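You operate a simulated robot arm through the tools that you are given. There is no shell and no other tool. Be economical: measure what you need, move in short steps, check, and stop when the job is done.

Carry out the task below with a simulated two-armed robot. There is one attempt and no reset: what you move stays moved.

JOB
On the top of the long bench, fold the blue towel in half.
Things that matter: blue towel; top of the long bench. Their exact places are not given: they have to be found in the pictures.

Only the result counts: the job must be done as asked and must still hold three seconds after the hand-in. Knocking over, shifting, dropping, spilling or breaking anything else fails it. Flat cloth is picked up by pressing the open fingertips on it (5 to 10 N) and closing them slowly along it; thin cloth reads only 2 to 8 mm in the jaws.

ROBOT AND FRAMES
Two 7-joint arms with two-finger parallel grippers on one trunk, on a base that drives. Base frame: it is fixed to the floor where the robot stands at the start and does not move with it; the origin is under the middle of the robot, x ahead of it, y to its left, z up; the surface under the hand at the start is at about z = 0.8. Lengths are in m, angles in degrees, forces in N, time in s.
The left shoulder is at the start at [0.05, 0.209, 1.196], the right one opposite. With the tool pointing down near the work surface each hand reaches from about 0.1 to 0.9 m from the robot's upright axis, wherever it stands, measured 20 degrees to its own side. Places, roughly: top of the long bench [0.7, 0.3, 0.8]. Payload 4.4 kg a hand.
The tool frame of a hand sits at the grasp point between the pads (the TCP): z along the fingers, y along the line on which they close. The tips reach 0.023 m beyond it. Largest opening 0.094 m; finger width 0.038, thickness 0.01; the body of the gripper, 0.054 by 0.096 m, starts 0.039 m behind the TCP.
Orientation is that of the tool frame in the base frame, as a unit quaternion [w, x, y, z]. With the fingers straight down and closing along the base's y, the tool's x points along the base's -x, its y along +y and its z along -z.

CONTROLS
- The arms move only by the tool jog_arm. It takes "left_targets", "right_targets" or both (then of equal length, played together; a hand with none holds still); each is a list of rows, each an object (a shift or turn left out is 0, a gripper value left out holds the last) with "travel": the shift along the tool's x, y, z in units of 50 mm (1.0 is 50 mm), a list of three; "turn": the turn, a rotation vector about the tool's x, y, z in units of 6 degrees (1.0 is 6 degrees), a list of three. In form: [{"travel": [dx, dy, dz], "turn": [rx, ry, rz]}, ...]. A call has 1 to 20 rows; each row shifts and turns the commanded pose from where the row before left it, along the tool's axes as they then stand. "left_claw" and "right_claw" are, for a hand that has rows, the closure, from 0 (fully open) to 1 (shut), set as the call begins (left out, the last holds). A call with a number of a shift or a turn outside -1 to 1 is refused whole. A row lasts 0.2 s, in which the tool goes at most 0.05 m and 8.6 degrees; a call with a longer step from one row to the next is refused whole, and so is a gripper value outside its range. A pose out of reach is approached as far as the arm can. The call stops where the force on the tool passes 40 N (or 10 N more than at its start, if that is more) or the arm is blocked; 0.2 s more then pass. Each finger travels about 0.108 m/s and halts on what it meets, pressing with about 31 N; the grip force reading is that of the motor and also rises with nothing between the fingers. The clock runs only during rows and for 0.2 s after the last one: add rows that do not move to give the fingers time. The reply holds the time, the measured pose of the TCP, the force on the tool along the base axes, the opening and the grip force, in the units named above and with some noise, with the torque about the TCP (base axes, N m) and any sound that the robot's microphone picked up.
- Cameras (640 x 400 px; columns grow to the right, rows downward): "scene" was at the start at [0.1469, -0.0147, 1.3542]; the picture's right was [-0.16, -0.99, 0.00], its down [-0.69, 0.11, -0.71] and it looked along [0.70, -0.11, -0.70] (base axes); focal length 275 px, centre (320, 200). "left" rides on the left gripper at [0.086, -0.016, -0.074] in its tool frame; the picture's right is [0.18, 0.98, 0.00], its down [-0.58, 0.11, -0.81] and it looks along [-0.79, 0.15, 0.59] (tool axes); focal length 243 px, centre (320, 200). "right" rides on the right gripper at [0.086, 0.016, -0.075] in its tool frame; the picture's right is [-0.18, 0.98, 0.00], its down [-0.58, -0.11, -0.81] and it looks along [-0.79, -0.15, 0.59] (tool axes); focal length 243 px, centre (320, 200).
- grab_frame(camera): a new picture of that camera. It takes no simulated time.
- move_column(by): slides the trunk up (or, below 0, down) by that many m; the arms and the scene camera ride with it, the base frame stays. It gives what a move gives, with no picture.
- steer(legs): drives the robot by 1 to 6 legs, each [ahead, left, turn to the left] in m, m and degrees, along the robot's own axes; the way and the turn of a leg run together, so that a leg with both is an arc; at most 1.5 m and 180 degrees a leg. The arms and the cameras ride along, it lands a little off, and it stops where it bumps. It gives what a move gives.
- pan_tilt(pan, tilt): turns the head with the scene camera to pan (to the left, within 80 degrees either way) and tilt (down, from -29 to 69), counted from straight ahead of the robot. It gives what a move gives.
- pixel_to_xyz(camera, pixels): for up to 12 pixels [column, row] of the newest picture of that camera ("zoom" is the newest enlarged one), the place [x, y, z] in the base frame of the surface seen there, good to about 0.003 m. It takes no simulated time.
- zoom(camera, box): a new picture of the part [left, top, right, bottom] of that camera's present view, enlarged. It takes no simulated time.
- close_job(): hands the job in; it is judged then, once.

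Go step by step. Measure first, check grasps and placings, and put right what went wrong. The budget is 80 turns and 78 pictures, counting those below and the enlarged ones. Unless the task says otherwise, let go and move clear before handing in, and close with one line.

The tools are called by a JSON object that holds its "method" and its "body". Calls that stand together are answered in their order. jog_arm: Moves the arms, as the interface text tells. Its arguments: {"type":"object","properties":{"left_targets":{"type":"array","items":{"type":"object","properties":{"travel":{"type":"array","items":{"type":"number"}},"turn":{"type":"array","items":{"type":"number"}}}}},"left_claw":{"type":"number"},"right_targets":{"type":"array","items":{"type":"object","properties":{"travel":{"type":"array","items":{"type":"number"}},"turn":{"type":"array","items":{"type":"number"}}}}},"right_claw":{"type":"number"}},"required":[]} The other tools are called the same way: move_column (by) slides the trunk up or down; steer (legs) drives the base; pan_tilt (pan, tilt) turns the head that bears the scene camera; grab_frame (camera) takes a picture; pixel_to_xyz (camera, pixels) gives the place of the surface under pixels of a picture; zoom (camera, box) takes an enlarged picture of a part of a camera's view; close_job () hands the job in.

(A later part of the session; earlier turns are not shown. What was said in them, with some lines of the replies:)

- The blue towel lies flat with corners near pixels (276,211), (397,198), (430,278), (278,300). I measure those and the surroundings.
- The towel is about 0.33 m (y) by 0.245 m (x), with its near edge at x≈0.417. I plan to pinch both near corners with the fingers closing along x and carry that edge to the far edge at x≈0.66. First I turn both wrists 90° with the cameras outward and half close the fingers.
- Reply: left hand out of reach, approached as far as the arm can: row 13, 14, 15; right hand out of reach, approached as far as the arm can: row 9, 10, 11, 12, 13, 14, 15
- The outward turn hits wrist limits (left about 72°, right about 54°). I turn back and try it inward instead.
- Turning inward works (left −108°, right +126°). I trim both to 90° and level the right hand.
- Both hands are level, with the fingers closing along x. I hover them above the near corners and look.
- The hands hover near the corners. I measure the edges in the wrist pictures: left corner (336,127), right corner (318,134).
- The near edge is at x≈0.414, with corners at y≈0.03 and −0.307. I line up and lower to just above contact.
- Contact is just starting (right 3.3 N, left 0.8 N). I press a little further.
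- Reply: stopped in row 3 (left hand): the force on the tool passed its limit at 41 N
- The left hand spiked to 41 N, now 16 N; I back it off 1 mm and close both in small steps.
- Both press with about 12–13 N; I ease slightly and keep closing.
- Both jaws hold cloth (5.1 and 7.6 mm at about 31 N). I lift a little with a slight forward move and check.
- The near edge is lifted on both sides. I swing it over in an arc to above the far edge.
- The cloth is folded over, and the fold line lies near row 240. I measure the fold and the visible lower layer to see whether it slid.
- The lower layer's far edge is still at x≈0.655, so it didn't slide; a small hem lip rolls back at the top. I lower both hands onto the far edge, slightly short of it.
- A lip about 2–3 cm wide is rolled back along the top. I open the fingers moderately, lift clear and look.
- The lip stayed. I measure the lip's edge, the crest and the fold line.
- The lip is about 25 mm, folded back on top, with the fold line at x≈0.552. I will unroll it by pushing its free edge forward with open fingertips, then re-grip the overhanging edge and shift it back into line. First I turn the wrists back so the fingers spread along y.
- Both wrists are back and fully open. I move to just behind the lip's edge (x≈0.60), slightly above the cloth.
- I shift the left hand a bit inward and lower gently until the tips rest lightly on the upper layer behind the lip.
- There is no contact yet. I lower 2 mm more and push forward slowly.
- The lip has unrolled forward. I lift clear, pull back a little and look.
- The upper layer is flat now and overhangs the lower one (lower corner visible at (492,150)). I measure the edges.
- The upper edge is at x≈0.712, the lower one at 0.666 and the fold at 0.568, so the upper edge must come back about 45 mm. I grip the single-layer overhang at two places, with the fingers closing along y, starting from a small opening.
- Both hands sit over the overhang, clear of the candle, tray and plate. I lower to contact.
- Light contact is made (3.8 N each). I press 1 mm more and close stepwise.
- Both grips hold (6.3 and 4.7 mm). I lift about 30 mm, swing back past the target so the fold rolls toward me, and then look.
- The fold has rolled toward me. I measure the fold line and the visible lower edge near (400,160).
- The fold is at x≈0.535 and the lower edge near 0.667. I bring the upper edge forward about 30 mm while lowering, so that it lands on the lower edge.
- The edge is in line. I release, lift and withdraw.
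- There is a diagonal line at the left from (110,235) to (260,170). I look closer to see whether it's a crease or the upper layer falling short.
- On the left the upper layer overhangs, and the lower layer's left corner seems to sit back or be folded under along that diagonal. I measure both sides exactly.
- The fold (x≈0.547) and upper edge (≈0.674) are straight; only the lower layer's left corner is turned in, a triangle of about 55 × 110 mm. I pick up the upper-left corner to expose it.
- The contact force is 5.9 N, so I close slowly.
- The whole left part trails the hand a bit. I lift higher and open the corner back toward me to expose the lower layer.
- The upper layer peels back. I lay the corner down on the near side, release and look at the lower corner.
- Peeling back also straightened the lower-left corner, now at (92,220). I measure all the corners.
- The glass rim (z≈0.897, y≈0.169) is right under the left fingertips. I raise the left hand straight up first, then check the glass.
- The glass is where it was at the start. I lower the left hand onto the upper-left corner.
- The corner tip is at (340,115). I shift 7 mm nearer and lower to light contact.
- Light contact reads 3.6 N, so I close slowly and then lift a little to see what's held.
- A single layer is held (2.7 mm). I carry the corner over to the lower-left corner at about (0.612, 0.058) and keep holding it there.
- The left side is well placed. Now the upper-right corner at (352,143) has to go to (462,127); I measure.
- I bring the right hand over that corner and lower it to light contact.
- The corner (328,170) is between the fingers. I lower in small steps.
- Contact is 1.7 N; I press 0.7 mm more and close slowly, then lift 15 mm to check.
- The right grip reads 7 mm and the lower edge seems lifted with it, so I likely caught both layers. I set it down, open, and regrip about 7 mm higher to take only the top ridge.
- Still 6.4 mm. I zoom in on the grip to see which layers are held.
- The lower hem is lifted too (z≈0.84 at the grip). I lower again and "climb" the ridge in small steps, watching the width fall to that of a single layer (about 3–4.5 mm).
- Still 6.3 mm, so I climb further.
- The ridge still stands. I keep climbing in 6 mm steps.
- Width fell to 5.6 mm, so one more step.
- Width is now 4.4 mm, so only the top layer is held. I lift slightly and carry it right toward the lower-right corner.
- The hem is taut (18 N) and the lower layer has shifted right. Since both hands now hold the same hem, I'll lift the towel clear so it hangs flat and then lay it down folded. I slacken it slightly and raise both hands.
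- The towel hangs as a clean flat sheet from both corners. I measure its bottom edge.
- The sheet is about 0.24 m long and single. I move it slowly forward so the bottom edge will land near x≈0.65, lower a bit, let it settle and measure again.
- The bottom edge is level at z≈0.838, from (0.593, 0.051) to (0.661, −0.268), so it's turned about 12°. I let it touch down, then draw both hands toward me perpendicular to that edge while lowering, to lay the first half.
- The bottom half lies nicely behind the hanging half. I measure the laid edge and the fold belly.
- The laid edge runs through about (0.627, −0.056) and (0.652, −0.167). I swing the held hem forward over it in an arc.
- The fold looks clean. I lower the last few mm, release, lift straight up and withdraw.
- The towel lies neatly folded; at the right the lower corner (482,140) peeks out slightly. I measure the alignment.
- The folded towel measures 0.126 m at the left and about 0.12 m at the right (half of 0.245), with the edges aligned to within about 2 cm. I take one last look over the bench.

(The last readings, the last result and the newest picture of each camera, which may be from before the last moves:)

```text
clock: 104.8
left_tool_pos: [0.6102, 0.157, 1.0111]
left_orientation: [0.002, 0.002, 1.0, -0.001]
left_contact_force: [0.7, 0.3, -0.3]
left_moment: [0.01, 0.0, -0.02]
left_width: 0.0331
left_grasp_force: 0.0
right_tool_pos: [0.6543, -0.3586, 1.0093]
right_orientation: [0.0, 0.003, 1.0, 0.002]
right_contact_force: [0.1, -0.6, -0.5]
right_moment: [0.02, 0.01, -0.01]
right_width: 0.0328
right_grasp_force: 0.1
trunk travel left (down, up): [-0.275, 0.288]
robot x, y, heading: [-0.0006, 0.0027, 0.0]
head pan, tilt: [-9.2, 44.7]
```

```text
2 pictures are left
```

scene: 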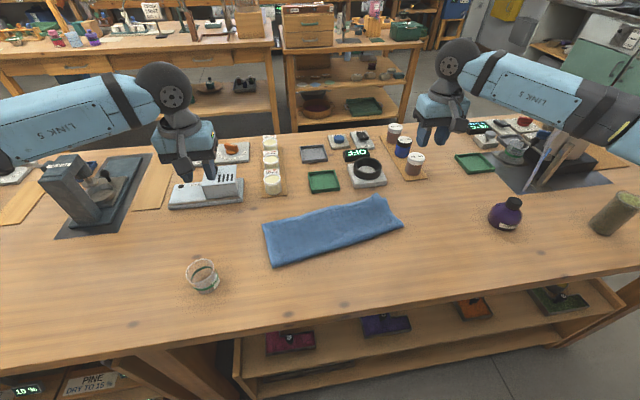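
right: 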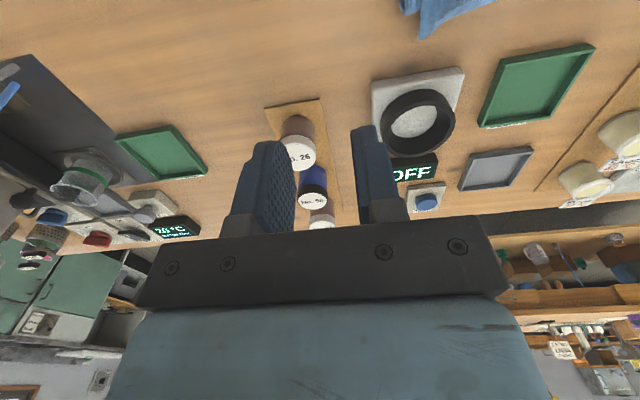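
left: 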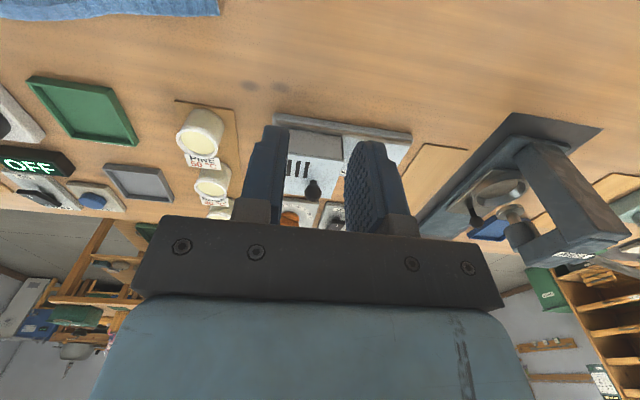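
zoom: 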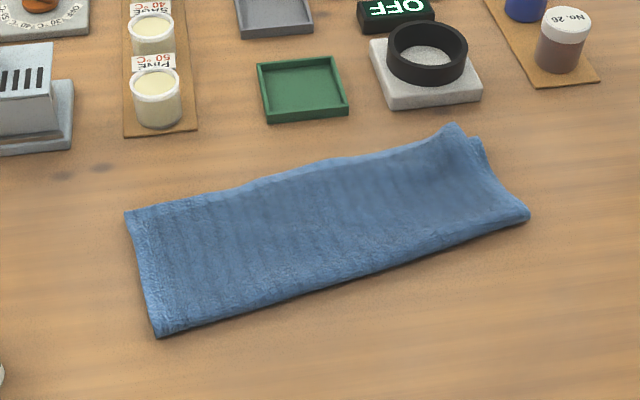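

Everything else on the bench looks in place, the glass at (203,275) included. The towel is folded in half and both hands are clear, so I hand in.

{"method": "close_job", "body": {}}

```text
The job is handed in.
```

The blue towel is folded in half on the top of the long bench: the edges match to within about 2 cm, it sits turned about 12° from where it lay, and nothing else looks moved.
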